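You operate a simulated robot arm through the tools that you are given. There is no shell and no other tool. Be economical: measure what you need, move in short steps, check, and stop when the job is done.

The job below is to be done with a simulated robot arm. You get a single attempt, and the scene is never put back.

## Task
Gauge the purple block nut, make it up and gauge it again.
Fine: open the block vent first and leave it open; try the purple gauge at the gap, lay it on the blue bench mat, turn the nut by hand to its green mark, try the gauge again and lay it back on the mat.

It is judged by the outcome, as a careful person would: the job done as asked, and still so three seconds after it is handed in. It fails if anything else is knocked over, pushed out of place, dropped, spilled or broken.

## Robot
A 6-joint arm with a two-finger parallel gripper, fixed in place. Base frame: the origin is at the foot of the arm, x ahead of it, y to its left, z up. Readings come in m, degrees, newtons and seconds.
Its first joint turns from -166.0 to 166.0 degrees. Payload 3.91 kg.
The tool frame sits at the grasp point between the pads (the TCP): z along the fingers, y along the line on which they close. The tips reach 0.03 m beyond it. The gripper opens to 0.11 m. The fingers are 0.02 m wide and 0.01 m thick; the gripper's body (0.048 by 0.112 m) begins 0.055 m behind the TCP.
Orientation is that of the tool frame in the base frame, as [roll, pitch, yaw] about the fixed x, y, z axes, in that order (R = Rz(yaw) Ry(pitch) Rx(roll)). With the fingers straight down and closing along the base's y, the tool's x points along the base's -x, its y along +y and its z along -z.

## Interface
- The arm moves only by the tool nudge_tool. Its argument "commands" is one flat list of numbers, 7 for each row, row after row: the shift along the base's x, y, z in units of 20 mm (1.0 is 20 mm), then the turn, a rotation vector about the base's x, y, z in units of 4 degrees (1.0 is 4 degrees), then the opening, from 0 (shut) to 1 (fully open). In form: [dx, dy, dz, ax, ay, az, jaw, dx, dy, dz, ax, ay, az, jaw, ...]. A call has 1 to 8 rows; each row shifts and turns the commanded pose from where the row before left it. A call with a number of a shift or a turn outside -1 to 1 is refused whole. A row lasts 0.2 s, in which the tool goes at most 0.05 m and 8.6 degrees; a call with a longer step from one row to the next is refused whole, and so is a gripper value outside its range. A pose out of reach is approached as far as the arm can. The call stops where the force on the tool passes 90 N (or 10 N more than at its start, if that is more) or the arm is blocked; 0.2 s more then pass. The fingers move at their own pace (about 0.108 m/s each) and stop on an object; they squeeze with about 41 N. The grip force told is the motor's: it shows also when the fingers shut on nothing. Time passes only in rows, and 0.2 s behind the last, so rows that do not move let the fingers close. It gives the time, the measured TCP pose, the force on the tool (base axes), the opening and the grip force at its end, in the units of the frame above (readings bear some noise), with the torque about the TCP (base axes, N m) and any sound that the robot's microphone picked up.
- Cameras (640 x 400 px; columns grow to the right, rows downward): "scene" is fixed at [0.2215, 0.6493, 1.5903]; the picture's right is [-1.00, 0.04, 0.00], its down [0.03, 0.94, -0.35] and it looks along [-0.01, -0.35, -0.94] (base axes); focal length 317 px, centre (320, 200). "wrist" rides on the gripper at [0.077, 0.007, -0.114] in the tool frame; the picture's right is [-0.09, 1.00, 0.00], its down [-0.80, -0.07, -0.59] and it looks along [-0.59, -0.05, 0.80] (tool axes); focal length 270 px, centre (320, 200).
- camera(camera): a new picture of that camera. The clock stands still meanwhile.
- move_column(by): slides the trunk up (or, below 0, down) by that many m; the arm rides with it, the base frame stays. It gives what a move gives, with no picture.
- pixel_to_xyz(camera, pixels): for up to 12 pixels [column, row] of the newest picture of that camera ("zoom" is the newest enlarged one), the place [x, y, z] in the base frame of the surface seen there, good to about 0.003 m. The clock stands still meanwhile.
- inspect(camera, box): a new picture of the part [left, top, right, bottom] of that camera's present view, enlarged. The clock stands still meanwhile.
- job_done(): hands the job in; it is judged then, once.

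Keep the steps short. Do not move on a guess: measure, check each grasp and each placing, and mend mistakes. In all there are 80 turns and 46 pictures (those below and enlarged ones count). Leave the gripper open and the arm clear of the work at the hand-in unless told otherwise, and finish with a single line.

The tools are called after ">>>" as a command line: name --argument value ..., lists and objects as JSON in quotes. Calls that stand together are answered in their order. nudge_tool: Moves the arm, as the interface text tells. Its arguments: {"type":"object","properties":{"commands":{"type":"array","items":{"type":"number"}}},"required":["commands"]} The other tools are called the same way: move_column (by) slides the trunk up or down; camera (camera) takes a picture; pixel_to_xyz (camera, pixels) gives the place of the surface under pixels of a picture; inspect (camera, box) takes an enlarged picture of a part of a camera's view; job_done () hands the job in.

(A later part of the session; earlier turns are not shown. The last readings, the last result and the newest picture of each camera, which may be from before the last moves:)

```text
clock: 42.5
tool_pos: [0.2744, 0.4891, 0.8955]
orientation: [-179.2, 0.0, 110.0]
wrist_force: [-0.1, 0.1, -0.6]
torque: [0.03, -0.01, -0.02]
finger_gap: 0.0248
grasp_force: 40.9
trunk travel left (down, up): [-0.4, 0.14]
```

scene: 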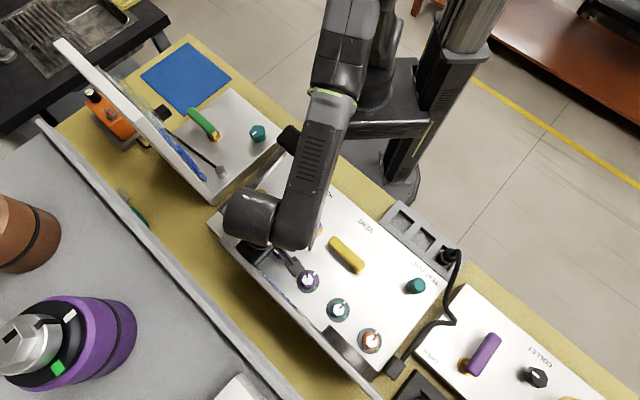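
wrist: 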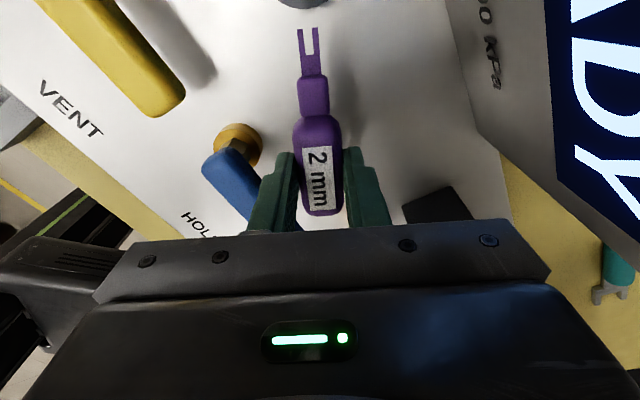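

>>> nudge_tool --commands '[0, 0, -0.03, 0, 0, 0, 0, 0, 0, 0, 0, 0, 0, 0]'

>>> nudge_tool --commands '[0, 0, -0.03, 0, 0, 0, 0, 0, 0, 0, 0, 0, 0, 0]'

>>> inspect --camera "wrist" --box '[260, 0, 360, 70]'

```text
clock: 43.1
tool_pos: [0.2743, 0.4902, 0.8947]
orientation: [-179.2, 0.0, 110.0]
wrist_force: [0.1, 0.0, -0.4]
torque: [0.0, 0.03, 0.01]
finger_gap: 0.0246
grasp_force: 40.4
trunk travel left (down, up): [-0.4, 0.14]
```

```text
clock: 43.7
tool_pos: [0.2738, 0.4893, 0.8942]
orientation: [-179.2, 0.0, 110.0]
wrist_force: [-0.4, 1.6, 2.1]
torque: [0.11, 0.03, -0.03]
finger_gap: 0.0249
grasp_force: 40.6
trunk travel left (down, up): [-0.4, 0.14]
```

```text
5.71 times, centred on (310, 35) of wrist
```

zoom: 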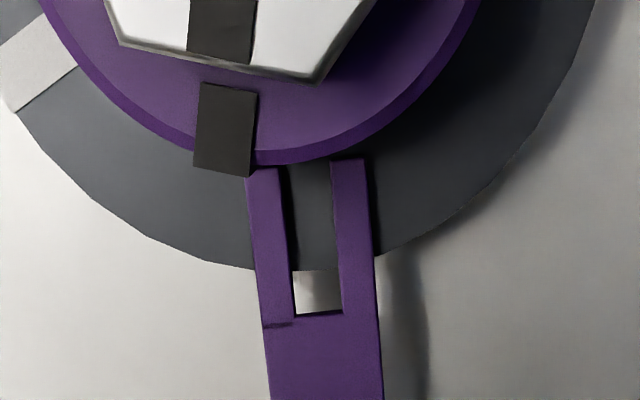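

The fork has touched the washer (Fz +2.1 N). I'll lift 0.4 mm and slide toward the collar in 1.5 mm rows.

>>> nudge_tool --commands '[0, 0, 0.02, 0, 0, 0, 0, -0.026, 0.07, 0, 0, 0, 0, 0, -0.026, 0.07, 0, 0, 0, 0, 0, -0.026, 0.07, 0, 0, 0, 0, 0, -0.026, 0.07, 0, 0, 0, 0, 0, 0, 0, 0, 0, 0, 0, 0]'

>>> nudge_tool --commands '[-0.017, 0.047, 0, 0, 0, 0, 0, -0.017, 0.047, 0, 0, 0, 0, 0, 0, 0, 0, 0, 0, 0, 0]'

>>> inspect --camera "wrist" --box '[260, 0, 360, 70]'

```text
clock: 45.1
tool_pos: [0.2718, 0.4949, 0.8934]
orientation: [-179.2, 0.0, 110.0]
wrist_force: [0.0, 0.5, 0.3]
torque: [0.01, 0.0, -0.03]
finger_gap: 0.0249
grasp_force: 41.0
trunk travel left (down, up): [-0.4, 0.14]
```

```text
clock: 45.9
tool_pos: [0.2714, 0.4968, 0.8935]
orientation: [-179.1, 0.0, 110.0]
wrist_force: [-0.5, -0.5, -1.4]
torque: [0.01, -0.03, 0.0]
finger_gap: 0.0251
grasp_force: 41.0
trunk travel left (down, up): [-0.4, 0.14]
```

```text
5.71 times, centred on (310, 35) of wrist
```

zoom: 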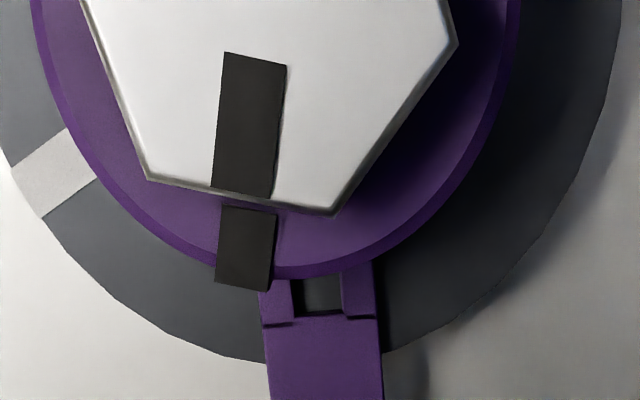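

The prongs slide under the collar with no force. About 3 mm remain to the black depth lines, so I'll advance in 1 mm rows.

>>> nudge_tool --commands '[-0.017, 0.047, 0, 0, 0, 0, 0, -0.017, 0.047, 0, 0, 0, 0, 0, -0.012, 0.035, 0, 0, 0, 0, 0, 0, 0, 0, 0, 0, 0, 0, 0, 0, 0, 0, 0, 0, 0]'

>>> inspect --camera "wrist" --box '[260, 0, 360, 70]'

```text
clock: 47.1
tool_pos: [0.2713, 0.4984, 0.8928]
orientation: [-179.2, 0.0, 110.1]
wrist_force: [-0.3, -0.1, -0.7]
torque: [-0.03, 0.0, 0.0]
finger_gap: 0.0248
grasp_force: 41.6
trunk travel left (down, up): [-0.4, 0.14]
```

```text
5.71 times, centred on (310, 35) of wrist
```

zoom: 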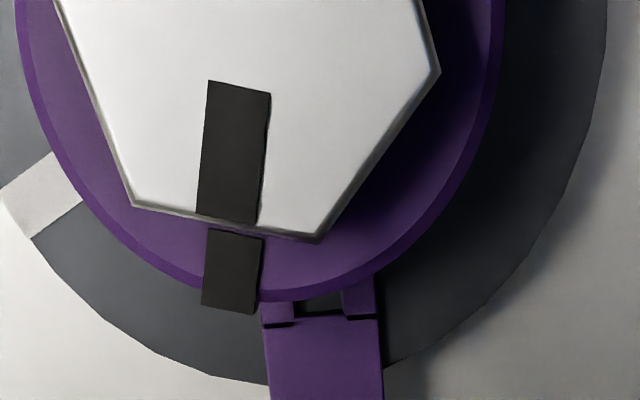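

I'll go 1.5 mm more to bring the lines level with the collar edge, dwell, then withdraw straight back 35 mm and raise.

>>> nudge_tool --commands '[-0.017, 0.047, 0, 0, 0, 0, 0, -0.008, 0.022, 0, 0, 0, 0, 0, 0, 0, 0, 0, 0, 0, 0, 0, 0, 0, 0, 0, 0, 0, 0, 0, 0, 0, 0, 0, 0, 0, 0, 0, 0, 0, 0, 0]'

>>> nudge_tool --commands '[0.1, -0.28, 0, 0, 0, 0, 0, 0.1, -0.28, 0, 0, 0, 0, 0, 0.1, -0.28, 0, 0, 0, 0, 0, 0.1, -0.28, 0, 0, 0, 0, 0, 0, 0, 1, 0, 0, 0, 0, 0, 0, 1, 0, 0, 0, 0, 0, 0, 1, 0, 0, 0, 0, 0, 0, 1, 0, 0, 0, 0]'

```text
clock: 48.5
tool_pos: [0.2715, 0.499, 0.8951]
orientation: [-179.2, 0.0, 110.0]
wrist_force: [0.0, -5.0, -0.1]
torque: [-0.15, -0.05, 0.06]
finger_gap: 0.0249
grasp_force: 41.3
trunk travel left (down, up): [-0.4, 0.14]
```

```text
clock: 50.3
tool_pos: [0.2777, 0.4787, 0.9729]
orientation: [-179.2, 0.0, 109.9]
wrist_force: [0.1, 0.1, -0.9]
torque: [-0.02, 0.03, 0.02]
finger_gap: 0.0248
grasp_force: 41.4
trunk travel left (down, up): [-0.4, 0.14]
```

The fork bottomed gently (5 N), so the gauge has been fully tried, and it came out clean. Now I'll carry it back over the route to the mat, turning back +25° on the way.

>>> nudge_tool --commands '[0, 0, 1, 0, 0, 0, 0, 0, 0, 1, 0, 0, 0, 0, 0.35, -1, 1, 0, 0, 0, 0, 0.35, -1, 1, 0, 0, 0, 0, 0.35, -1, 1, 0, 0, 0, 0, 0.35, -1, 1, 0, 0, 0, 0, 0.35, -1, 1, 0, 0, 0, 0, 0.35, -1, 0.35, 0, 0, 0, 0]'

>>> nudge_tool --commands '[0.5, -1, 0, 0, 0, 0.785, 0, 0.5, -1, 0, 0, 0, 0.785, 0, 0.5, -1, 0, 0, 0, 0.785, 0, 0.5, -1, 0, 0, 0, 0.785, 0, 0.5, -1, 0, 0, 0, 0.785, 0, 0.5, -1, 0, 0, 0, 0.785, 0, 0.5, -1, 0, 0, 0, 0.785, 0, 0.5, -1, 0, 0, 0, 0.785, 0]'

>>> nudge_tool --commands '[0.86, -1, 0, 0, 0, 0, 0, 0.86, -1, 0, 0, 0, 0, 0, 0.86, -1, 0, 0, 0, 0, 0, 0.86, -1, 0, 0, 0, 0, 0, 0.86, -1, 0, 0, 0, 0, 0, 0.86, -1, 0, 0, 0, 0, 0, 0.86, -1, 0, 0, 0, 0, 0, 0.86, -1, 0, 0, 0, 0, 0]'

>>> nudge_tool --commands '[0.74, -0.96, -0.8, 0, 0, 0, 0, 0.74, -0.96, -0.8, 0, 0, 0, 0, 0.74, -0.96, -0.8, 0, 0, 0, 0, 0.74, -0.96, -0.8, 0, 0, 0, 0, 0.74, -0.96, -0.8, 0, 0, 0, 0, 0.74, -0.96, -0.8, 0, 0, 0, 0, 0, 0, -1, 0, 0, 0, 0, 0, 0, -1, 0, 0, 0, 0]'

```text
clock: 52.1
tool_pos: [0.3182, 0.3587, 1.1202]
orientation: [-179.2, 0.0, 110.0]
wrist_force: [-0.2, 0.2, -1.3]
torque: [-0.06, -0.02, 0.01]
finger_gap: 0.0248
grasp_force: 40.8
trunk travel left (down, up): [-0.4, 0.14]
```

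```text
clock: 53.9
tool_pos: [0.4015, 0.1992, 1.1207]
orientation: [-179.3, 0.0, 135.2]
wrist_force: [0.4, -0.1, -0.7]
torque: [-0.01, 0.0, 0.03]
finger_gap: 0.0253
grasp_force: 41.4
trunk travel left (down, up): [-0.4, 0.14]
```

```text
clock: 55.7
tool_pos: [0.5385, 0.0384, 1.118]
orientation: [-179.3, -0.1, 135.2]
wrist_force: [0.0, -0.3, -0.3]
torque: [-0.02, 0.04, -0.01]
finger_gap: 0.025
grasp_force: 41.2
trunk travel left (down, up): [-0.4, 0.14]
```

```text
clock: 57.5
tool_pos: [0.6288, -0.0782, 0.9854]
orientation: [-179.3, 0.1, 135.1]
wrist_force: [-1.0, 1.4, -0.5]
torque: [0.01, 0.01, 0.02]
finger_gap: 0.0248
grasp_force: 41.1
trunk travel left (down, up): [-0.4, 0.14]
```

I'm above the mat spot. I'll lower to 0.8395, then creep to contact.

>>> nudge_tool --commands '[-0.1, 0.05, -1, 0, 0, 0, 0, 0, 0, -1, 0, 0, 0, 0, 0, 0, -1, 0, 0, 0, 0, 0, 0, -1, 0, 0, 0, 0, 0, 0, -1, 0, 0, 0, 0, 0, 0, -1, 0, 0, 0, 0, 0, 0, -1, 0, 0, 0, 0, 0, 0, -0.3, 0, 0, 0, 0]'

>>> nudge_tool --commands '[0, 0, -0.05, 0, 0, 0, 0, 0, 0, 0, 0, 0, 0, 0]'

```text
clock: 59.3
tool_pos: [0.6274, -0.0762, 0.8388]
orientation: [-179.2, 0.0, 135.1]
wrist_force: [-0.7, 0.2, -0.3]
torque: [0.0, 0.0, 0.02]
finger_gap: 0.0248
grasp_force: 40.8
trunk travel left (down, up): [-0.4, 0.14]
```

```text
clock: 59.9
tool_pos: [0.6272, -0.0771, 0.8377]
orientation: [-179.3, 0.0, 135.1]
wrist_force: [2.1, 0.4, 2.0]
torque: [0.03, -0.11, 0.0]
finger_gap: 0.0248
grasp_force: 40.9
trunk travel left (down, up): [-0.4, 0.14]
```

The gauge rests on the mat (2 N). I'll open, rise, and take one check picture.

>>> nudge_tool --commands '[0, 0, 0, 0, 0, 0, 0.4, 0, 0, 0, 0, 0, 0, 0.6, 0, 0, 1, 0, 0, 0, 0.6, 0, 0, 1, 0, 0, 0, 0.6, 0, 0, 1, 0, 0, 0, 0.6, 0, 0, 1, 0, 0, 0, 1, 0, 0, 1, 0, 0, 0, 1]'

>>> camera --camera "wrist"

```text
clock: 61.5
tool_pos: [0.6255, -0.0764, 0.9359]
orientation: [-179.3, 0.0, 135.0]
wrist_force: [-1.3, 0.2, 0.2]
torque: [0.0, -0.01, -0.01]
finger_gap: 0.1103
grasp_force: 0.0
trunk travel left (down, up): [-0.4, 0.14]
```

```text
9 pictures are left
```

wrist: 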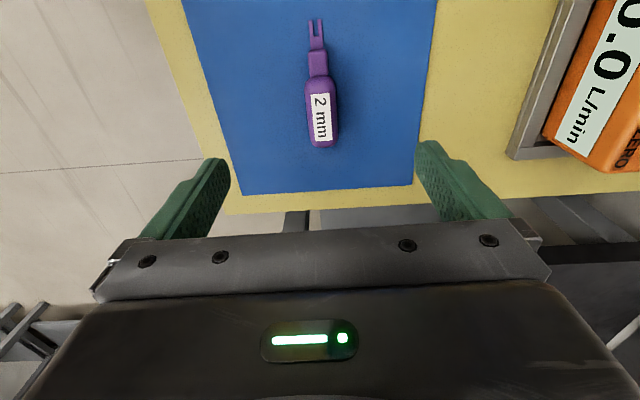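

The gauge lies flat on the mat. For the nut, my measurements are:
- **Centre:** (0.244, 0.570)
- **Index mark:** about 273°
- **Green mark:** about 136°, so a -135° (clockwise) turn
- **Hex flats:** about 20.6 mm apart, with closing axes at 153°, 93° or 33°

Because of the wall I'll turn in short bites with the camera side facing away from it. I'll fly there now, turning the tool +108° on the way.

>>> nudge_tool --commands '[0, 0, 1, 0, 0, 0.844, 1, 0, 0, 1, 0, 0, 0.844, 1, -0.86, 1, 1, 0, 0, 0.844, 1, -0.86, 1, 1, 0, 0, 0.844, 1, -0.86, 1, 1, 0, 0, 0.844, 1, -0.86, 1, 1, 0, 0, 0.844, 1, -0.86, 1, 1, 0, 0, 0.844, 1, -0.86, 1, 1, 0, 0, 0.844, 1]'

>>> nudge_tool --commands '[-0.86, 1, 0.15, 0, 0, 0.844, 1, -0.86, 1, 0.15, 0, 0, 0.844, 1, -0.86, 1, 0.15, 0, 0, 0.844, 1, -0.86, 1, 0.15, 0, 0, 0.844, 1, -0.86, 1, 0.15, 0, 0, 0.844, 1, -0.86, 1, 0.15, 0, 0, 0.844, 1, -0.86, 1, 0.15, 0, 0, 0.844, 1, -0.86, 1, 0.15, 0, 0, 0.844, 1]'

>>> nudge_tool --commands '[-0.45, 1, 0, 0, 0, 0.844, 1, -0.45, 1, 0, 0, 0, 0.844, 1, -0.45, 1, 0, 0, 0, 0.844, 1, -0.45, 1, 0, 0, 0, 0.844, 1, -0.45, 1, 0, 0, 0, 0.844, 1, -0.45, 1, 0, 0, 0, 0.844, 1, -0.45, 1, 0, 0, 0, 0.844, 1, -0.45, 1, 0, 0, 0, 0.844, 1]'

>>> nudge_tool --commands '[-0.43, 1, 0, 0, 0, 0.844, 1, -0.43, 1, 0, 0, 0, 0.844, 1, -0.43, 1, 0, 0, 0, 0.844, 1, -0.43, 1, 0, 0, 0, 0.844, 1, -0.43, 1, 0, 0, 0, 0.844, 1, -0.43, 1, 0, 0, 0, 0.844, 1, -0.43, 1, 0, 0, 0, 0.844, 1, -0.43, 1, 0, 0, 0, 0.844, 1]'

```text
clock: 63.3
tool_pos: [0.5188, 0.0425, 1.1003]
orientation: [-179.2, 0.0, 162.3]
wrist_force: [-0.2, 0.3, -0.5]
torque: [0.01, -0.02, 0.01]
finger_gap: 0.1101
grasp_force: 0.1
trunk travel left (down, up): [-0.4, 0.14]
```

```text
clock: 65.1
tool_pos: [0.385, 0.2029, 1.1252]
orientation: [-179.2, 0.0, -170.8]
wrist_force: [0.9, -0.3, -0.9]
torque: [0.0, 0.0, 0.02]
finger_gap: 0.1099
grasp_force: 0.1
trunk travel left (down, up): [-0.4, 0.14]
```

```text
clock: 66.9
tool_pos: [0.3099, 0.3638, 1.1218]
orientation: [-179.2, -0.1, -143.7]
wrist_force: [0.0, 0.6, -0.2]
torque: [0.03, 0.0, 0.02]
finger_gap: 0.1101
grasp_force: 0.0
trunk travel left (down, up): [-0.4, 0.14]
```

```text
clock: 68.7
tool_pos: [0.2423, 0.5249, 1.12]
orientation: [-179.2, -0.1, -116.8]
wrist_force: [-0.5, -0.3, -0.8]
torque: [-0.01, -0.01, 0.0]
finger_gap: 0.1101
grasp_force: 0.0
trunk travel left (down, up): [-0.4, 0.14]
```

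I'll move over the nut and lower to TCP z 0.93 (tips 12 mm above the hex), then take one look to check centring.

>>> nudge_tool --commands '[0.04, 0.76, 0, 0, 0, 0, 0.5, 0.04, 0.76, -0.5, 0, 0, 0, 0.5, 0, 0.76, -1, 0, 0, 0, 0.5, 0, 0, -1, 0, 0, 0, 0.5, 0, 0, -1, 0, 0, 0, 0.5, 0, 0, -1, 0, 0, 0, 0.5, 0, 0, -1, 0, 0, 0, 0.5, 0, 0, -1, 0, 0, 0, 0.5]'

>>> nudge_tool --commands '[0, 0, -1, 0, 0, 0, 0.5, 0, 0, -1, 0, 0, 0, 0.5, 0, 0, -1, 0, 0, 0, 0.5, 0, 0, 0, 0, 0, 0, 0.5]'

>>> inspect --camera "wrist" --box '[220, 90, 420, 215]'

```text
clock: 70.5
tool_pos: [0.2483, 0.5683, 0.9898]
orientation: [-179.2, 0.0, -116.8]
wrist_force: [-0.3, 1.1, -0.2]
torque: [-0.02, -0.01, 0.02]
finger_gap: 0.0551
grasp_force: 0.0
trunk travel left (down, up): [-0.4, 0.14]
```

```text
clock: 71.5
tool_pos: [0.2454, 0.5692, 0.9304]
orientation: [-179.2, 0.1, -116.6]
wrist_force: [0.4, -0.4, 0.5]
torque: [0.03, -0.01, 0.0]
finger_gap: 0.0548
grasp_force: 0.0
trunk travel left (down, up): [-0.4, 0.14]
```

```text
3.20 times, centred on (320, 152) of wrist
```

zoom: 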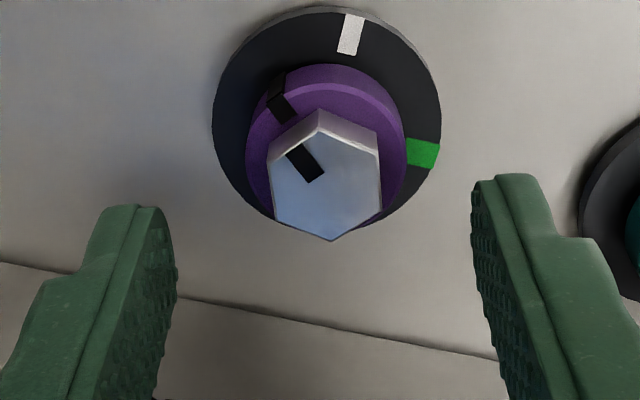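

The hex is centred between the pads with flats parallel to them. I'll make a small centring shift (-3.4, -0.7 mm), lower to TCP z 0.909 (tips just above the collar), and close.

>>> nudge_tool --commands '[-0.17, -0.035, -0.5, 0, 0, 0, 0.5, 0, 0, -0.57, 0, 0, 0, 0.5, 0, 0, 0, 0, 0, 0, 0.25, 0, 0, 0, 0, 0, 0, 0, 0, 0, 0, 0, 0, 0, 0]'

```text
clock: 72.7
tool_pos: [0.243, 0.5677, 0.9126]
orientation: [-179.3, 0.0, -116.8]
wrist_force: [6.7, -4.4, -0.9]
torque: [0.08, -0.32, 0.05]
finger_gap: 0.0218
grasp_force: 44.6
trunk travel left (down, up): [-0.4, 0.14]
```

The pads hold the flats at 21.8 mm with a slight side load. I'll relieve it by about 1.3 mm and start turning clockwise 32°.

>>> nudge_tool --commands '[0.055, -0.035, 0, 0, 0, 0, 0, 0, 0, 0, 0, 0, -1, 0, 0, 0, 0, 0, 0, -1, 0, 0, 0, 0, 0, 0, -1, 0, 0, 0, 0, 0, 0, -1, 0]'

>>> nudge_tool --commands '[0, 0, 0, 0, 0, -1, 0, 0, 0, 0, 0, 0, -1, 0, 0, 0, 0, 0, 0, -1, 0, 0, 0, 0, 0, 0, -1, 0]'

```text
clock: 73.9
tool_pos: [0.2427, 0.569, 0.9113]
orientation: [-179.3, 0.0, -132.8]
wrist_force: [2.4, 1.9, 2.2]
torque: [0.02, -0.03, -0.01]
finger_gap: 0.0216
grasp_force: 44.7
trunk travel left (down, up): [-0.4, 0.14]
```

```text
clock: 74.9
tool_pos: [0.2428, 0.5679, 0.9105]
orientation: [-179.3, 0.0, -148.8]
wrist_force: [2.8, 8.6, 5.3]
torque: [0.43, -0.29, 0.05]
finger_gap: 0.0218
grasp_force: 45.0
trunk travel left (down, up): [-0.4, 0.14]
```

It's turning freely (32° so far). I'll continue 16° to the end of this bite with a small relief shift.

>>> nudge_tool --commands '[0.01, 0.05, 0.02, 0, 0, -1, 0, 0, 0, 0, 0, 0, -1, 0, 0, 0, 0, 0, 0, -1, 0, 0, 0, 0, 0, 0, -1, 0, 0, 0, 0, 0, 0, 0, 0]'

>>> inspect --camera "wrist" --box '[220, 70, 420, 195]'

```text
clock: 76.1
tool_pos: [0.2434, 0.5687, 0.9091]
orientation: [-179.1, -0.1, -164.8]
wrist_force: [-7.6, 4.3, -9.3]
torque: [0.2, 0.05, 0.01]
finger_gap: 0.0216
grasp_force: 45.2
trunk travel left (down, up): [-0.4, 0.14]
```

```text
3.20 times, centred on (320, 132) of wrist
```

zoom: 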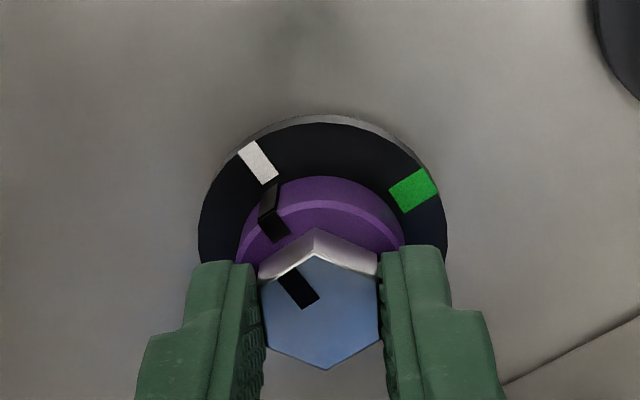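

48° is done, and the index has just reached the white mark, as expected. I'll open, swing back +60° around the hex, and re-grip.

>>> nudge_tool --commands '[0, 0, 0, 0, 0, 0, 0.45, 0, 0, 0, 0, 0, 0, 0.45, 0, 0, 0, 0, 0, 1, 0.45, 0, 0, 0, 0, 0, 1, 0.45, 0, 0, 0, 0, 0, 1, 0.45, 0, 0, 0, 0, 0, 1, 0.45, 0, 0, 0, 0, 0, 1, 0.45, 0, 0, 0, 0, 0, 1, 0.45]'

>>> nudge_tool --commands '[0, 0, 0, 0, 0, 1, 0.45, 0, 0, 0, 0, 0, 1, 0.45, 0, 0, 0, 0, 0, 1, 0.45, 0, 0, 0, 0, 0, 1, 0.45, 0, 0, 0, 0, 0, 1, 0.45, 0, 0, 0, 0, 0, 1, 0.45, 0, 0, 0, 0, 0, 1, 0.45, 0, 0, 0, 0, 0, 1, 0.45]'

>>> nudge_tool --commands '[0, 0, 0, 0, 0, 1, 0.45, 0, 0, 0, 0, 0, 0, 0.2, 0, 0, 0, 0, 0, 0, 0, 0, 0, 0, 0, 0, 0, 0, 0, 0, 0, 0, 0, 0, 0]'

```text
clock: 77.9
tool_pos: [0.2435, 0.5687, 0.9102]
orientation: [-179.2, 0.0, -140.7]
wrist_force: [-0.5, -0.5, -1.3]
torque: [-0.02, 0.0, 0.0]
finger_gap: 0.0494
grasp_force: 0.0
trunk travel left (down, up): [-0.4, 0.14]
```

```text
clock: 79.7
tool_pos: [0.2423, 0.5687, 0.9107]
orientation: [-179.3, -0.1, -108.8]
wrist_force: [0.6, -0.5, 0.1]
torque: [-0.04, -0.01, 0.01]
finger_gap: 0.0492
grasp_force: 0.0
trunk travel left (down, up): [-0.4, 0.14]
```

```text
clock: 80.9
tool_pos: [0.244, 0.5691, 0.9106]
orientation: [-179.2, 0.0, -104.8]
wrist_force: [5.6, 0.2, 0.0]
torque: [-0.1, -0.19, 0.07]
finger_gap: 0.0218
grasp_force: 45.7
trunk travel left (down, up): [-0.4, 0.14]
```

I have a good re-grip (21.8 mm). Now the second bite, -60°.

>>> nudge_tool --commands '[0.03, 0, -0.01, 0, 0, -1, 0, 0, 0, 0, 0, 0, -1, 0, 0, 0, 0, 0, 0, -1, 0, 0, 0, 0, 0, 0, -1, 0, 0, 0, 0, 0, 0, -1, 0, 0, 0, 0, 0, 0, -1, 0, 0, 0, 0, 0, 0, -1, 0, 0, 0, 0, 0, 0, -1, 0]'

>>> nudge_tool --commands '[0, 0, -0.01, 0, 0, -1, 0, 0, 0, 0, 0, 0, -1, 0, 0, 0, 0, 0, 0, -1, 0, 0, 0, 0, 0, 0, -1, 0, 0, 0, 0, 0, 0, -1, 0, 0, 0, 0, 0, 0, -1, 0, 0, 0, 0, 0, 0, -1, 0, 0, 0, 0, 0, 0, 0, 0]'

>>> inspect --camera "wrist" --box '[220, 70, 420, 195]'

```text
clock: 82.7
tool_pos: [0.2431, 0.569, 0.9096]
orientation: [-179.2, 0.0, -136.8]
wrist_force: [1.2, -2.7, -6.3]
torque: [0.89, -0.97, 0.13]
finger_gap: 0.0216
grasp_force: 45.1
trunk travel left (down, up): [-0.4, 0.14]
```

```text
clock: 84.5
tool_pos: [0.2451, 0.5697, 0.9094]
orientation: [-179.2, -0.1, -164.9]
wrist_force: [-2.2, 0.0, -14.6]
torque: [0.14, -0.47, 0.06]
finger_gap: 0.0215
grasp_force: 45.2
trunk travel left (down, up): [-0.4, 0.14]
```

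```text
3.20 times, centred on (320, 132) of wrist
```

zoom: 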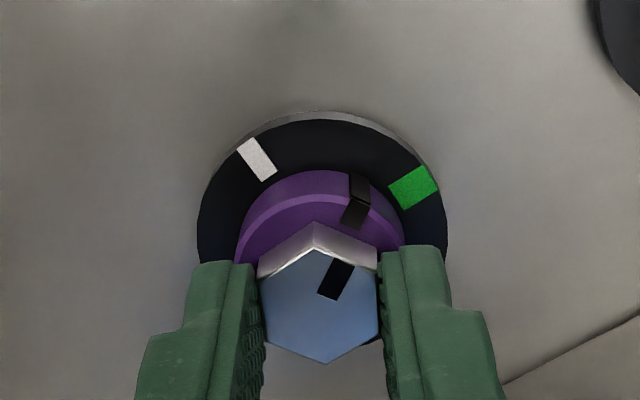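

108° is done, and the index is now about 30° from green. I'll open, swing back 60° and re-grip for the last bite.

>>> nudge_tool --commands '[0, 0, 0, 0, 0, 0, 0.45, 0, 0, 0, 0, 0, 0, 0.45, 0, 0, 0, 0, 0, 1, 0.45, 0, 0, 0, 0, 0, 1, 0.45, 0, 0, 0, 0, 0, 1, 0.45, 0, 0, 0, 0, 0, 1, 0.45, 0, 0, 0, 0, 0, 1, 0.45, 0, 0, 0, 0, 0, 1, 0.45]'

>>> nudge_tool --commands '[0, 0, 0, 0, 0, 1, 0.45, 0, 0, 0, 0, 0, 1, 0.45, 0, 0, 0, 0, 0, 1, 0.45, 0, 0, 0, 0, 0, 1, 0.45, 0, 0, 0, 0, 0, 1, 0.45, 0, 0, 0, 0, 0, 1, 0.45, 0, 0, 0, 0, 0, 1, 0.45, 0, 0, 0, 0, 0, 1, 0.45]'

>>> nudge_tool --commands '[0, 0, 0, 0, 0, 1, 0.45, 0, 0, 0, 0, 0, 0, 0.2, 0, 0, 0, 0, 0, 0, 0, 0, 0, 0, 0, 0, 0, 0, 0, 0, 0, 0, 0, 0, 0]'

>>> nudge_tool --commands '[0, 0, 0, 0, 0, -1, 0, 0, 0, 0, 0, 0, -1, 0, 0, 0, 0, 0, 0, -1, 0, 0, 0, 0, 0, 0, -1, 0, 0, 0, 0, 0, 0, -1, 0, 0, 0, 0, 0, 0, -1, 0, 0, 0, 0, 0, 0, -1, 0, 0, 0, 0, 0, 0, 0, 0]'

>>> inspect --camera "wrist" --box '[220, 70, 420, 195]'

```text
clock: 86.3
tool_pos: [0.243, 0.5686, 0.9105]
orientation: [-179.2, -0.1, -140.7]
wrist_force: [-0.1, 0.3, 0.7]
torque: [0.01, -0.02, 0.0]
finger_gap: 0.0495
grasp_force: 0.1
trunk travel left (down, up): [-0.4, 0.14]
```

```text
clock: 88.1
tool_pos: [0.2432, 0.569, 0.9091]
orientation: [-179.3, -0.1, -108.7]
wrist_force: [-0.9, -0.3, -0.6]
torque: [-0.01, -0.03, 0.01]
finger_gap: 0.0495
grasp_force: 0.0
trunk travel left (down, up): [-0.4, 0.14]
```

```text
clock: 89.3
tool_pos: [0.2443, 0.5696, 0.9087]
orientation: [-179.2, -0.1, -104.7]
wrist_force: [2.6, -0.6, -0.3]
torque: [-0.03, -0.13, 0.14]
finger_gap: 0.0216
grasp_force: 45.6
trunk travel left (down, up): [-0.4, 0.14]
```

```text
clock: 91.1
tool_pos: [0.2448, 0.5686, 0.9085]
orientation: [-179.3, -0.2, -132.7]
wrist_force: [0.2, -5.9, -15.6]
torque: [0.14, -0.34, 0.12]
finger_gap: 0.0218
grasp_force: 45.1
trunk travel left (down, up): [-0.4, 0.14]
```

```text
3.20 times, centred on (320, 132) of wrist
```

zoom: 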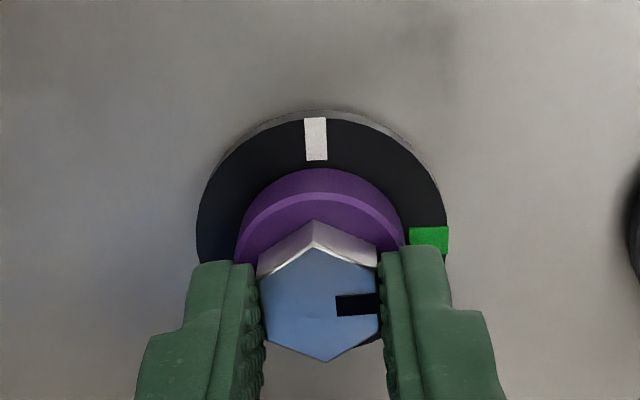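

The index points at about 137° and green is at about 132–135°. I'll turn 3° more, release, raise a little and verify.

>>> nudge_tool --commands '[0, 0, 0, 0, 0, -0.75, 0, 0, 0, 0, 0, 0, 0, 0, 0, 0, 0, 0, 0, 0, 0.45, 0, 0, 0, 0, 0, 0, 0.45, 0, 0, 1, 0, 0, 0, 0.6, 0, 0, 1, 0, 0, 0, 0.6, 0, 0, 1, 0, 0, 0, 1]'

>>> inspect --camera "wrist" --box '[250, 80, 390, 180]'

```text
clock: 92.7
tool_pos: [0.2419, 0.5697, 0.9701]
orientation: [-179.1, 0.0, -135.7]
wrist_force: [-0.6, 0.0, 0.1]
torque: [0.01, 0.0, 0.01]
finger_gap: 0.1101
grasp_force: 0.1
trunk travel left (down, up): [-0.4, 0.14]
```

```text
4.00 times, centred on (320, 130) of wrist
```

zoom: 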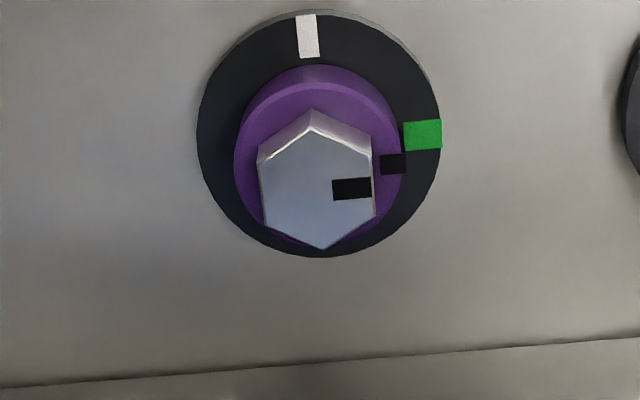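

By calculation the index (91.8°) and green mark (91.8°, tool frame) coincide, so the nut is made up to green. Now I'll fetch the gauge by going up, then back along the route while turning to yaw 135.

>>> nudge_tool --commands '[0, 0, 0.94, 0, 0, 0, 1, 0, 0, 0.94, 0, 0, 0, 1, 0, 0, 0.94, 0, 0, 0, 1, 0, 0, 0.94, 0, 0, 0, 1, 0, 0, 0.94, 0, 0, 0, 1, 0, 0, 0.94, 0, 0, 0, 1, 0, 0, 0.94, 0, 0, 0, 1, 0, 0, 0.94, 0, 0, 0, 1]'

>>> nudge_tool --commands '[0.43, -1, 0, 0, 0, -0.93, 1, 0.43, -1, 0, 0, 0, -0.93, 1, 0.43, -1, 0, 0, 0, -0.93, 1, 0.43, -1, 0, 0, 0, -0.93, 1, 0.43, -1, 0, 0, 0, -0.93, 1, 0.43, -1, 0, 0, 0, -0.93, 1, 0.43, -1, 0, 0, 0, -0.93, 1, 0.43, -1, 0, 0, 0, -0.93, 1]'

>>> nudge_tool --commands '[0.45, -1, 0, 0, 0, -0.93, 1, 0.45, -1, 0, 0, 0, -0.93, 1, 0.45, -1, 0, 0, 0, -0.93, 1, 0.45, -1, 0, 0, 0, -0.93, 1, 0.45, -1, 0, 0, 0, -0.93, 1, 0.45, -1, 0, 0, 0, -0.93, 1, 0.45, -1, 0, 0, 0, -0.93, 1, 0.45, -1, 0, 0, 0, -0.93, 1]'

>>> nudge_tool --commands '[0.86, -1, 0, 0, 0, -0.93, 1, 0.86, -1, 0, 0, 0, -0.93, 1, 0.86, -1, 0, 0, 0, -0.93, 1, 0.86, -1, 0, 0, 0, -0.93, 1, 0.86, -1, 0, 0, 0, -0.93, 1, 0.86, -1, 0, 0, 0, -0.93, 1, 0.86, -1, 0, 0, 0, -0.93, 1, 0.86, -1, 0, 0, 0, -0.93, 1]'

>>> nudge_tool --commands '[0.656, -1, -0.7, 0, 0, 0, 1, 0.656, -1, -0.7, 0, 0, 0, 1, 0.656, -1, -0.7, 0, 0, 0, 1, 0.656, -1, -0.7, 0, 0, 0, 1, 0.656, -1, -0.7, 0, 0, 0, 1, 0.656, -1, -0.7, 0, 0, 0, 1, 0.656, -1, -0.7, 0, 0, 0, 1, 0.656, -1, -0.7, 0, 0, 0, 1]'

```text
clock: 94.5
tool_pos: [0.2435, 0.5694, 1.121]
orientation: [-179.2, -0.1, -135.7]
wrist_force: [-0.8, 0.2, 0.8]
torque: [0.0, 0.02, -0.02]
finger_gap: 0.11
grasp_force: 0.0
trunk travel left (down, up): [-0.4, 0.14]
```

```text
clock: 96.3
tool_pos: [0.3106, 0.4097, 1.12]
orientation: [-179.2, 0.0, -165.6]
wrist_force: [0.1, 0.3, -1.4]
torque: [-0.03, -0.01, -0.02]
finger_gap: 0.1099
grasp_force: 0.1
trunk travel left (down, up): [-0.4, 0.14]
```

```text
clock: 98.1
tool_pos: [0.3844, 0.2471, 1.1213]
orientation: [-179.3, 0.0, 164.8]
wrist_force: [0.3, -0.2, 0.4]
torque: [-0.01, -0.02, 0.0]
finger_gap: 0.1101
grasp_force: 0.1
trunk travel left (down, up): [-0.4, 0.14]
```

```text
clock: 99.9
tool_pos: [0.52, 0.0883, 1.1202]
orientation: [-179.2, 0.0, 135.0]
wrist_force: [0.7, 0.3, -0.4]
torque: [0.0, 0.04, -0.02]
finger_gap: 0.1099
grasp_force: 0.1
trunk travel left (down, up): [-0.4, 0.14]
```

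```text
clock: 101.7
tool_pos: [0.6264, -0.07, 1.0059]
orientation: [-179.2, -0.1, 135.1]
wrist_force: [-1.0, -0.7, 0.3]
torque: [0.04, 0.01, 0.02]
finger_gap: 0.1101
grasp_force: 0.1
trunk travel left (down, up): [-0.4, 0.14]
```

I'm over the mat. I'll descend to the release pose (0.627, -0.0765, 0.838) and grip the gauge again.

>>> nudge_tool --commands '[0.03, -0.31, -1, 0, 0, 0, 1, 0, 0, -1, 0, 0, 0, 0.7, 0, 0, -1, 0, 0, 0, 0.7, 0, 0, -1, 0, 0, 0, 0.7, 0, 0, -1, 0, 0, 0, 0.7, 0, 0, -1, 0, 0, 0, 0.7, 0, 0, -1, 0, 0, 0, 0.7, 0, 0, -1, 0, 0, 0, 0.7]'

>>> nudge_tool --commands '[0, 0, -0.45, 0, 0, 0, 0.6, 0, 0, 0, 0, 0, 0, 0.2, 0, 0, 0, 0, 0, 0, 0, 0, 0, 0, 0, 0, 0, 0, 0, 0, 0, 0, 0, 0, 0]'

>>> inspect --camera "wrist" --box '[220, 0, 420, 230]'

>>> pixel_to_xyz --camera "wrist" --pixels '[[298, 32], [315, 30]]'

```text
clock: 103.5
tool_pos: [0.6246, -0.0772, 0.8489]
orientation: [-179.2, 0.0, 135.0]
wrist_force: [0.3, 0.6, 0.5]
torque: [0.0, -0.02, 0.0]
finger_gap: 0.0772
grasp_force: 0.1
trunk travel left (down, up): [-0.4, 0.14]
```

```text
clock: 104.7
tool_pos: [0.6252, -0.0787, 0.8389]
orientation: [-179.3, 0.0, 135.1]
wrist_force: [0.1, 0.0, 3.4]
torque: [-0.04, -0.12, 0.02]
finger_gap: 0.0249
grasp_force: 41.2
trunk travel left (down, up): [-0.4, 0.14]
```

```text
1.74 times, centred on (320, 115) of wrist
```

zoom: 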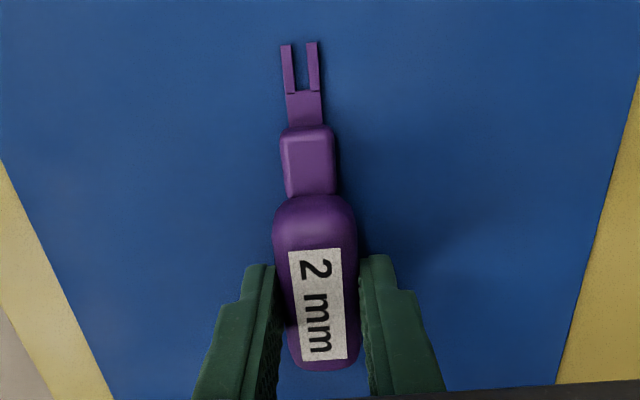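

```text
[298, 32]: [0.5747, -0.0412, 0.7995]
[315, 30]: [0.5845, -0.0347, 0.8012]
```

The gauge is gripped (24.9 mm), about 2 mm further forward than before, which I'll allow for. Now I'll carry it to the nut by the same safe route, turning to 110° in the last leg.

>>> nudge_tool --commands '[0, 0, 1, 0, 0, 0, 0, 0, 0, 1, 0, 0, 0, 0, 0, 0, 1, 0, 0, 0, 0, 0, 0, 1, 0, 0, 0, 0, -0.3, 0.3, 1, 0, 0, 0, 0, -0.86, 1, 1, 0, 0, 0, 0, -0.86, 1, 1, 0, 0, 0, 0, -0.86, 1, 1, 0, 0, 0, 0]'

>>> nudge_tool --commands '[-0.86, 1, 1, 0, 0, 0, 0, -0.86, 1, 1, 0, 0, 0, 0, -0.86, 1, 1, 0, 0, 0, 0, -0.86, 1, 1, 0, 0, 0, 0, -0.86, 1, 1, 0, 0, 0, 0, -0.86, 1, 1, 0, 0, 0, 0, -0.86, 1, 0, 0, 0, 0, 0, -0.86, 1, 0, 0, 0, 0, 0]'

>>> nudge_tool --commands '[-0.86, 1, 0, 0, 0, 0, 0, -0.86, 1, 0, 0, 0, 0, 0, -0.86, 1, 0, 0, 0, 0, 0, -0.86, 1, 0, 0, 0, 0, 0, -0.86, 1, 0, 0, 0, 0, 0, -0.5, 1, 0, 0, 0, 0, 0, 0, 1, 0, 0, 0, 0, 0, 0, 1, 0, 0, 0, 0, 0]'

>>> nudge_tool --commands '[-0.333, 1, 0, 0, 0, -0.785, 0, -0.333, 1, 0, 0, 0, -0.785, 0, -0.333, 1, 0, 0, 0, -0.785, 0, -0.333, 1, 0, 0, 0, -0.785, 0, -0.333, 1, 0, 0, 0, -0.785, 0, -0.333, 1, 0, 0, 0, -0.785, 0, -0.333, 1, 0, 0, 0, -0.785, 0, -0.333, 1, 0, 0, 0, -0.785, 0]'

```text
clock: 106.5
tool_pos: [0.5671, -0.0112, 0.9997]
orientation: [-179.2, -0.1, 135.0]
wrist_force: [0.9, -0.4, -0.7]
torque: [0.0, -0.02, -0.01]
finger_gap: 0.025
grasp_force: 40.9
trunk travel left (down, up): [-0.4, 0.14]
```

```text
clock: 108.3
tool_pos: [0.4302, 0.1467, 1.1212]
orientation: [-179.2, 0.2, 135.1]
wrist_force: [0.2, 0.3, -1.7]
torque: [-0.02, 0.0, 0.02]
finger_gap: 0.0248
grasp_force: 40.9
trunk travel left (down, up): [-0.4, 0.14]
```

```text
clock: 110.1
tool_pos: [0.3384, 0.3086, 1.1187]
orientation: [-179.2, 0.0, 135.0]
wrist_force: [-0.3, -0.6, -1.1]
torque: [-0.04, -0.02, 0.0]
finger_gap: 0.0247
grasp_force: 41.5
trunk travel left (down, up): [-0.4, 0.14]
```

```text
clock: 111.9
tool_pos: [0.2845, 0.4704, 1.1186]
orientation: [-179.2, -0.1, 109.9]
wrist_force: [0.5, 0.6, 0.7]
torque: [-0.01, 0.03, 0.03]
finger_gap: 0.0247
grasp_force: 41.1
trunk travel left (down, up): [-0.4, 0.14]
```

I'll lower at the pre-insert spot to fork height ≈ 0.868, advance to the washer rim, and take one look (3 pictures remain).

>>> nudge_tool --commands '[-0.17, -0.08, -1, 0, 0, 0, 0, 0, 0, -1, 0, 0, 0, 0, 0, 0, -1, 0, 0, 0, 0, 0, 0, -1, 0, 0, 0, 0, 0, 0, -1, 0, 0, 0, 0, 0, 0, -1, 0, 0, 0, 0, 0, 0, -1, 0, 0, 0, 0, 0, 0, -1, 0, 0, 0, 0]'

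>>> nudge_tool --commands '[0, 0, -1, 0, 0, 0, 0, 0, 0, -1, 0, 0, 0, 0, 0, 0, -0.75, 0, 0, 0, 0, -0.12, 0.33, 0, 0, 0, 0, 0, -0.12, 0.33, 0, 0, 0, 0, 0, 0, 0, -0.3, 0, 0, 0, 0, 0, 0, 0, 0, 0, 0, 0]'

>>> inspect --camera "wrist" --box '[260, 0, 360, 70]'

```text
clock: 113.7
tool_pos: [0.2794, 0.47, 0.9578]
orientation: [-179.2, 0.0, 109.9]
wrist_force: [0.9, 0.1, -1.0]
torque: [-0.02, -0.01, 0.01]
finger_gap: 0.0248
grasp_force: 41.0
trunk travel left (down, up): [-0.4, 0.14]
```

```text
clock: 115.3
tool_pos: [0.2748, 0.48, 0.8986]
orientation: [-179.2, -0.1, 109.8]
wrist_force: [-0.2, 0.8, -0.4]
torque: [0.02, -0.04, 0.01]
finger_gap: 0.0247
grasp_force: 41.2
trunk travel left (down, up): [-0.4, 0.14]
```

```text
5.71 times, centred on (310, 35) of wrist
```

zoom: 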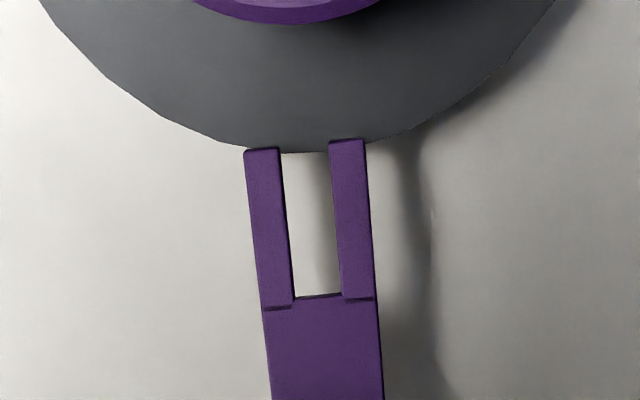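

The tips are at the washer edge, about 2 mm left of the nut axis. I'll shift +2 mm sideways, go 5 mm forward, and feel down for the washer.

>>> nudge_tool --commands '[0.094, 0.034, 0, 0, 0, 0, 0, -0.085, 0.235, 0, 0, 0, 0, 0, 0, 0, -0.1, 0, 0, 0, 0, 0, 0, -0.08, 0, 0, 0, 0, 0, 0, 0, 0, 0, 0, 0]'

>>> nudge_tool --commands '[0, 0, -0.03, 0, 0, 0, 0, 0, 0, 0, 0, 0, 0, 0]'

>>> nudge_tool --commands '[0, 0, -0.03, 0, 0, 0, 0, 0, 0, 0, 0, 0, 0, 0]'

```text
clock: 116.5
tool_pos: [0.275, 0.4863, 0.8951]
orientation: [-179.2, 0.0, 109.9]
wrist_force: [0.6, 0.0, 0.7]
torque: [0.07, 0.02, -0.02]
finger_gap: 0.0247
grasp_force: 40.8
trunk travel left (down, up): [-0.4, 0.14]
```

```text
clock: 117.1
tool_pos: [0.274, 0.4861, 0.8953]
orientation: [-179.4, -0.1, 109.8]
wrist_force: [1.0, -1.1, 3.3]
torque: [0.21, 0.11, 0.0]
finger_gap: 0.0249
grasp_force: 41.2
trunk travel left (down, up): [-0.4, 0.14]
```

```text
clock: 117.7
tool_pos: [0.2749, 0.4865, 0.8945]
orientation: [-179.3, -0.1, 109.9]
wrist_force: [-1.4, 1.7, 7.1]
torque: [0.53, 0.2, 0.08]
finger_gap: 0.0248
grasp_force: 40.2
trunk travel left (down, up): [-0.4, 0.14]
```

The fork is touching the washer (7 N). I'll raise 1.1 mm so it just floats, and slide forward 6 mm to the collar edge, then gently under.

>>> nudge_tool --commands '[0, 0, 0.055, 0, 0, 0, 0, -0.026, 0.07, 0, 0, 0, 0, 0, -0.026, 0.07, 0, 0, 0, 0, 0, -0.026, 0.07, 0, 0, 0, 0, 0, -0.026, 0.07, 0, 0, 0, 0, 0, 0, 0, 0, 0, 0, 0, 0]'

>>> nudge_tool --commands '[-0.017, 0.047, 0, 0, 0, 0, 0, -0.017, 0.047, 0, 0, 0, 0, 0, 0, 0, 0, 0, 0, 0, 0]'

>>> nudge_tool --commands '[-0.017, 0.047, 0, 0, 0, 0, 0, -0.017, 0.047, 0, 0, 0, 0, 0, 0, 0, 0, 0, 0, 0, 0]'

```text
clock: 119.1
tool_pos: [0.2735, 0.4898, 0.8948]
orientation: [-179.1, 0.0, 109.9]
wrist_force: [3.1, -18.7, 4.6]
torque: [-0.32, -0.02, 0.24]
finger_gap: 0.0253
grasp_force: 41.0
trunk travel left (down, up): [-0.4, 0.14]
```

```text
clock: 119.9
tool_pos: [0.2733, 0.4916, 0.8952]
orientation: [-179.2, -0.1, 109.8]
wrist_force: [10.1, -27.9, 0.6]
torque: [-0.81, -0.33, -0.01]
finger_gap: 0.0249
grasp_force: 40.7
trunk travel left (down, up): [-0.4, 0.14]
```

```text
clock: 120.7
tool_pos: [0.2722, 0.4929, 0.8964]
orientation: [-179.3, -0.1, 110.0]
wrist_force: [11.2, -28.0, 3.0]
torque: [-0.82, -0.3, 0.01]
finger_gap: 0.0248
grasp_force: 41.2
trunk travel left (down, up): [-0.4, 0.14]
```

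About 30 N resists now, so I'll stop pushing and look.

>>> inspect --camera "wrist" --box '[260, 0, 360, 70]'

```text
5.71 times, centred on (310, 35) of wrist
```

zoom: 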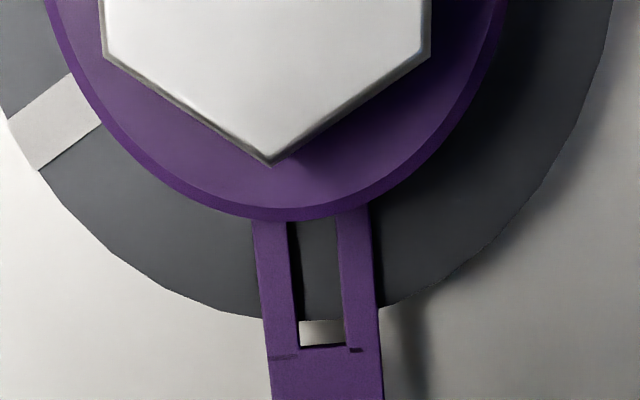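

The tips abut the collar at gap height, and the gauge slid about 4 mm back in the grip. That fits a made-up gap that no longer admits the 2 mm fork. To be sure the height isn't to blame, I'll back off 3 mm, lower 0.6 mm onto the washer, and try once more lightly.

>>> nudge_tool --commands '[0.026, -0.07, 0, 0, 0, 0, 0, 0.026, -0.07, 0, 0, 0, 0, 0, 0, 0, -0.03, 0, 0, 0, 0, 0, 0, 0, 0, 0, 0, 0]'

>>> nudge_tool --commands '[-0.026, 0.07, 0, 0, 0, 0, 0, -0.017, 0.047, 0, 0, 0, 0, 0, 0, 0, 0, 0, 0, 0, 0]'

>>> nudge_tool --commands '[-0.012, 0.035, 0, 0, 0, 0, 0, 0, 0, 0, 0, 0, 0, 0, 0, 0, 0, 0, 0, 0, 0]'

```text
clock: 121.7
tool_pos: [0.2722, 0.4934, 0.896]
orientation: [-179.3, -0.1, 109.9]
wrist_force: [2.9, -9.0, 3.1]
torque: [-0.12, -0.06, -0.01]
finger_gap: 0.0247
grasp_force: 41.6
trunk travel left (down, up): [-0.4, 0.14]
```

```text
clock: 122.5
tool_pos: [0.2707, 0.4939, 0.8962]
orientation: [-179.3, -0.2, 109.7]
wrist_force: [8.0, -11.7, 11.5]
torque: [0.33, -0.03, -0.22]
finger_gap: 0.0247
grasp_force: 41.4
trunk travel left (down, up): [-0.4, 0.14]
```

```text
clock: 123.3
tool_pos: [0.2708, 0.4937, 0.8947]
orientation: [-179.3, -0.2, 109.9]
wrist_force: [9.6, -16.2, 12.9]
torque: [0.17, -0.08, -0.14]
finger_gap: 0.025
grasp_force: 40.8
trunk travel left (down, up): [-0.4, 0.14]
```

With the fork flat on the washer it still doesn't enter (about 19 N), so the made-up gap reads no-go and the re-try is done. I'll withdraw straight back and lift.

>>> nudge_tool --commands '[0.05, -0.14, 0.03, 0, 0, 0, 0, 0.1, -0.28, 0.02, 0, 0, 0, 0, 0.1, -0.28, 0, 0, 0, 0, 0, 0.1, -0.28, 0, 0, 0, 0, 0, 0, 0, 1, 0, 0, 0, 0, 0, 0, 1, 0, 0, 0, 0, 0, 0, 1, 0, 0, 0, 0, 0, 0, 1, 0, 0, 0, 0]'

>>> nudge_tool --commands '[0, 0, 1, 0, 0, 0, 0, 0, 0, 1, 0, 0, 0, 0, 0.35, -1, 1, 0, 0, 0, 0, 0.35, -1, 1, 0, 0, 0, 0, 0.35, -1, 1, 0, 0, 0, 0, 0.35, -1, 1, 0, 0, 0, 0, 0.35, -1, 1, 0, 0, 0, 0, 0.35, -1, 0.35, 0, 0, 0, 0]'

>>> nudge_tool --commands '[0.5, -1, 0, 0, 0, 0.785, 0, 0.5, -1, 0, 0, 0, 0.785, 0, 0.5, -1, 0, 0, 0, 0.785, 0, 0.5, -1, 0, 0, 0, 0.785, 0, 0.5, -1, 0, 0, 0, 0.785, 0, 0.5, -1, 0, 0, 0, 0.785, 0, 0.5, -1, 0, 0, 0, 0.785, 0, 0.5, -1, 0, 0, 0, 0.785, 0]'

>>> nudge_tool --commands '[0.86, -1, 0, 0, 0, 0, 0, 0.86, -1, 0, 0, 0, 0, 0, 0.86, -1, 0, 0, 0, 0, 0, 0.86, -1, 0, 0, 0, 0, 0, 0.86, -1, 0, 0, 0, 0, 0, 0.86, -1, 0, 0, 0, 0, 0, 0.86, -1, 0, 0, 0, 0, 0, 0.86, -1, 0, 0, 0, 0, 0]'

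```text
clock: 125.1
tool_pos: [0.2769, 0.4756, 0.9743]
orientation: [-179.3, 0.0, 109.9]
wrist_force: [-0.1, 0.1, -1.7]
torque: [0.04, 0.0, 0.01]
finger_gap: 0.0251
grasp_force: 41.3
trunk travel left (down, up): [-0.4, 0.14]
```

```text
clock: 126.9
tool_pos: [0.3208, 0.3556, 1.1221]
orientation: [-179.2, 0.0, 109.9]
wrist_force: [-0.3, -0.8, -0.4]
torque: [0.01, -0.03, -0.02]
finger_gap: 0.0249
grasp_force: 40.9
trunk travel left (down, up): [-0.4, 0.14]
```

```text
clock: 128.7
tool_pos: [0.4028, 0.1957, 1.1245]
orientation: [-179.2, 0.0, 135.2]
wrist_force: [0.2, 0.3, -1.1]
torque: [0.03, 0.02, 0.01]
finger_gap: 0.0248
grasp_force: 40.9
trunk travel left (down, up): [-0.4, 0.14]
```

```text
clock: 130.5
tool_pos: [0.5365, 0.0365, 1.1217]
orientation: [-179.1, -0.1, 135.0]
wrist_force: [0.2, 0.0, -0.4]
torque: [0.01, -0.02, -0.01]
finger_gap: 0.0248
grasp_force: 41.3
trunk travel left (down, up): [-0.4, 0.14]
```

>>> nudge_tool --commands '[0.75, -0.94, -0.8, 0, 0, 0, 0, 0.75, -0.94, -0.8, 0, 0, 0, 0, 0.75, -0.94, -0.8, 0, 0, 0, 0, 0.75, -0.94, -0.8, 0, 0, 0, 0, 0.75, -0.94, -0.8, 0, 0, 0, 0, 0.75, -0.94, -0.8, 0, 0, 0, 0, 0, 0, -1, 0, 0, 0, 0, 0, 0, -1, 0, 0, 0, 0]'

>>> nudge_tool --commands '[0, 0, -1, 0, 0, 0, 0, 0, 0, -1, 0, 0, 0, 0, 0, 0, -1, 0, 0, 0, 0, 0, 0, -1, 0, 0, 0, 0, 0, 0, -1, 0, 0, 0, 0, 0, 0, -1, 0, 0, 0, 0, 0, 0, -1, 0, 0, 0, 0, 0, 0, -0.1, 0, 0, 0, 0]'

```text
clock: 132.3
tool_pos: [0.6294, -0.0778, 0.9853]
orientation: [-179.3, 0.0, 135.0]
wrist_force: [0.3, -0.4, -1.8]
torque: [0.04, 0.01, -0.01]
finger_gap: 0.0249
grasp_force: 41.7
trunk travel left (down, up): [-0.4, 0.14]
```

```text
clock: 134.1
tool_pos: [0.6263, -0.0769, 0.8441]
orientation: [-179.2, 0.0, 135.0]
wrist_force: [-0.6, 0.8, -0.7]
torque: [0.01, 0.0, -0.02]
finger_gap: 0.0246
grasp_force: 41.0
trunk travel left (down, up): [-0.4, 0.14]
```

Next I'll creep down to touch the mat.

>>> nudge_tool --commands '[0, 0, -0.15, 0, 0, 0, 0, 0, 0, -0.05, 0, 0, 0, 0, 0, 0, 0, 0, 0, 0, 0]'

>>> nudge_tool --commands '[0, 0, -0.05, 0, 0, 0, 0, 0, 0, 0, 0, 0, 0, 0]'

```text
clock: 134.9
tool_pos: [0.6265, -0.0773, 0.841]
orientation: [-179.2, 0.1, 135.0]
wrist_force: [-0.6, 0.0, -1.2]
torque: [0.0, 0.0, 0.01]
finger_gap: 0.0251
grasp_force: 41.1
trunk travel left (down, up): [-0.4, 0.14]
```

```text
clock: 135.5
tool_pos: [0.6268, -0.0771, 0.8396]
orientation: [-179.2, -0.1, 135.0]
wrist_force: [-0.9, 0.1, 4.0]
torque: [0.19, 0.2, 0.06]
finger_gap: 0.0251
grasp_force: 41.3
trunk travel left (down, up): [-0.4, 0.14]
```

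First contact is at the fork (torque 0.19/0.2), so the nose is slightly down. I'll ease 0.8 mm lower so it levels, then open.

>>> nudge_tool --commands '[0, 0, -0.04, 0, 0, 0, 0, 0, 0, 0, 0, 0, 0, 0]'

>>> nudge_tool --commands '[0, 0, 0, 0, 0, 0, 0.3, 0, 0, 0, 0, 0, 0, 0.5, 0, 0, 0, 0, 0, 0, 0.6, 0, 0, 1, 0, 0, 0, 0.6, 0, 0, 1, 0, 0, 0, 0.6, 0, 0, 1, 0, 0, 0, 0.6, 0, 0, 1, 0, 0, 0, 1, 0, 0, 1, 0, 0, 0, 1]'

```text
clock: 136.1
tool_pos: [0.6271, -0.077, 0.8393]
orientation: [-179.3, 0.0, 135.0]
wrist_force: [-2.1, -2.1, 12.6]
torque: [0.53, 0.64, 0.18]
finger_gap: 0.025
grasp_force: 40.9
trunk travel left (down, up): [-0.4, 0.14]
```

```text
clock: 137.9
tool_pos: [0.6266, -0.0773, 0.9374]
orientation: [-179.1, -0.1, 135.1]
wrist_force: [0.2, 0.2, -0.3]
torque: [0.0, 0.01, -0.02]
finger_gap: 0.1101
grasp_force: 0.1
trunk travel left (down, up): [-0.4, 0.14]
```

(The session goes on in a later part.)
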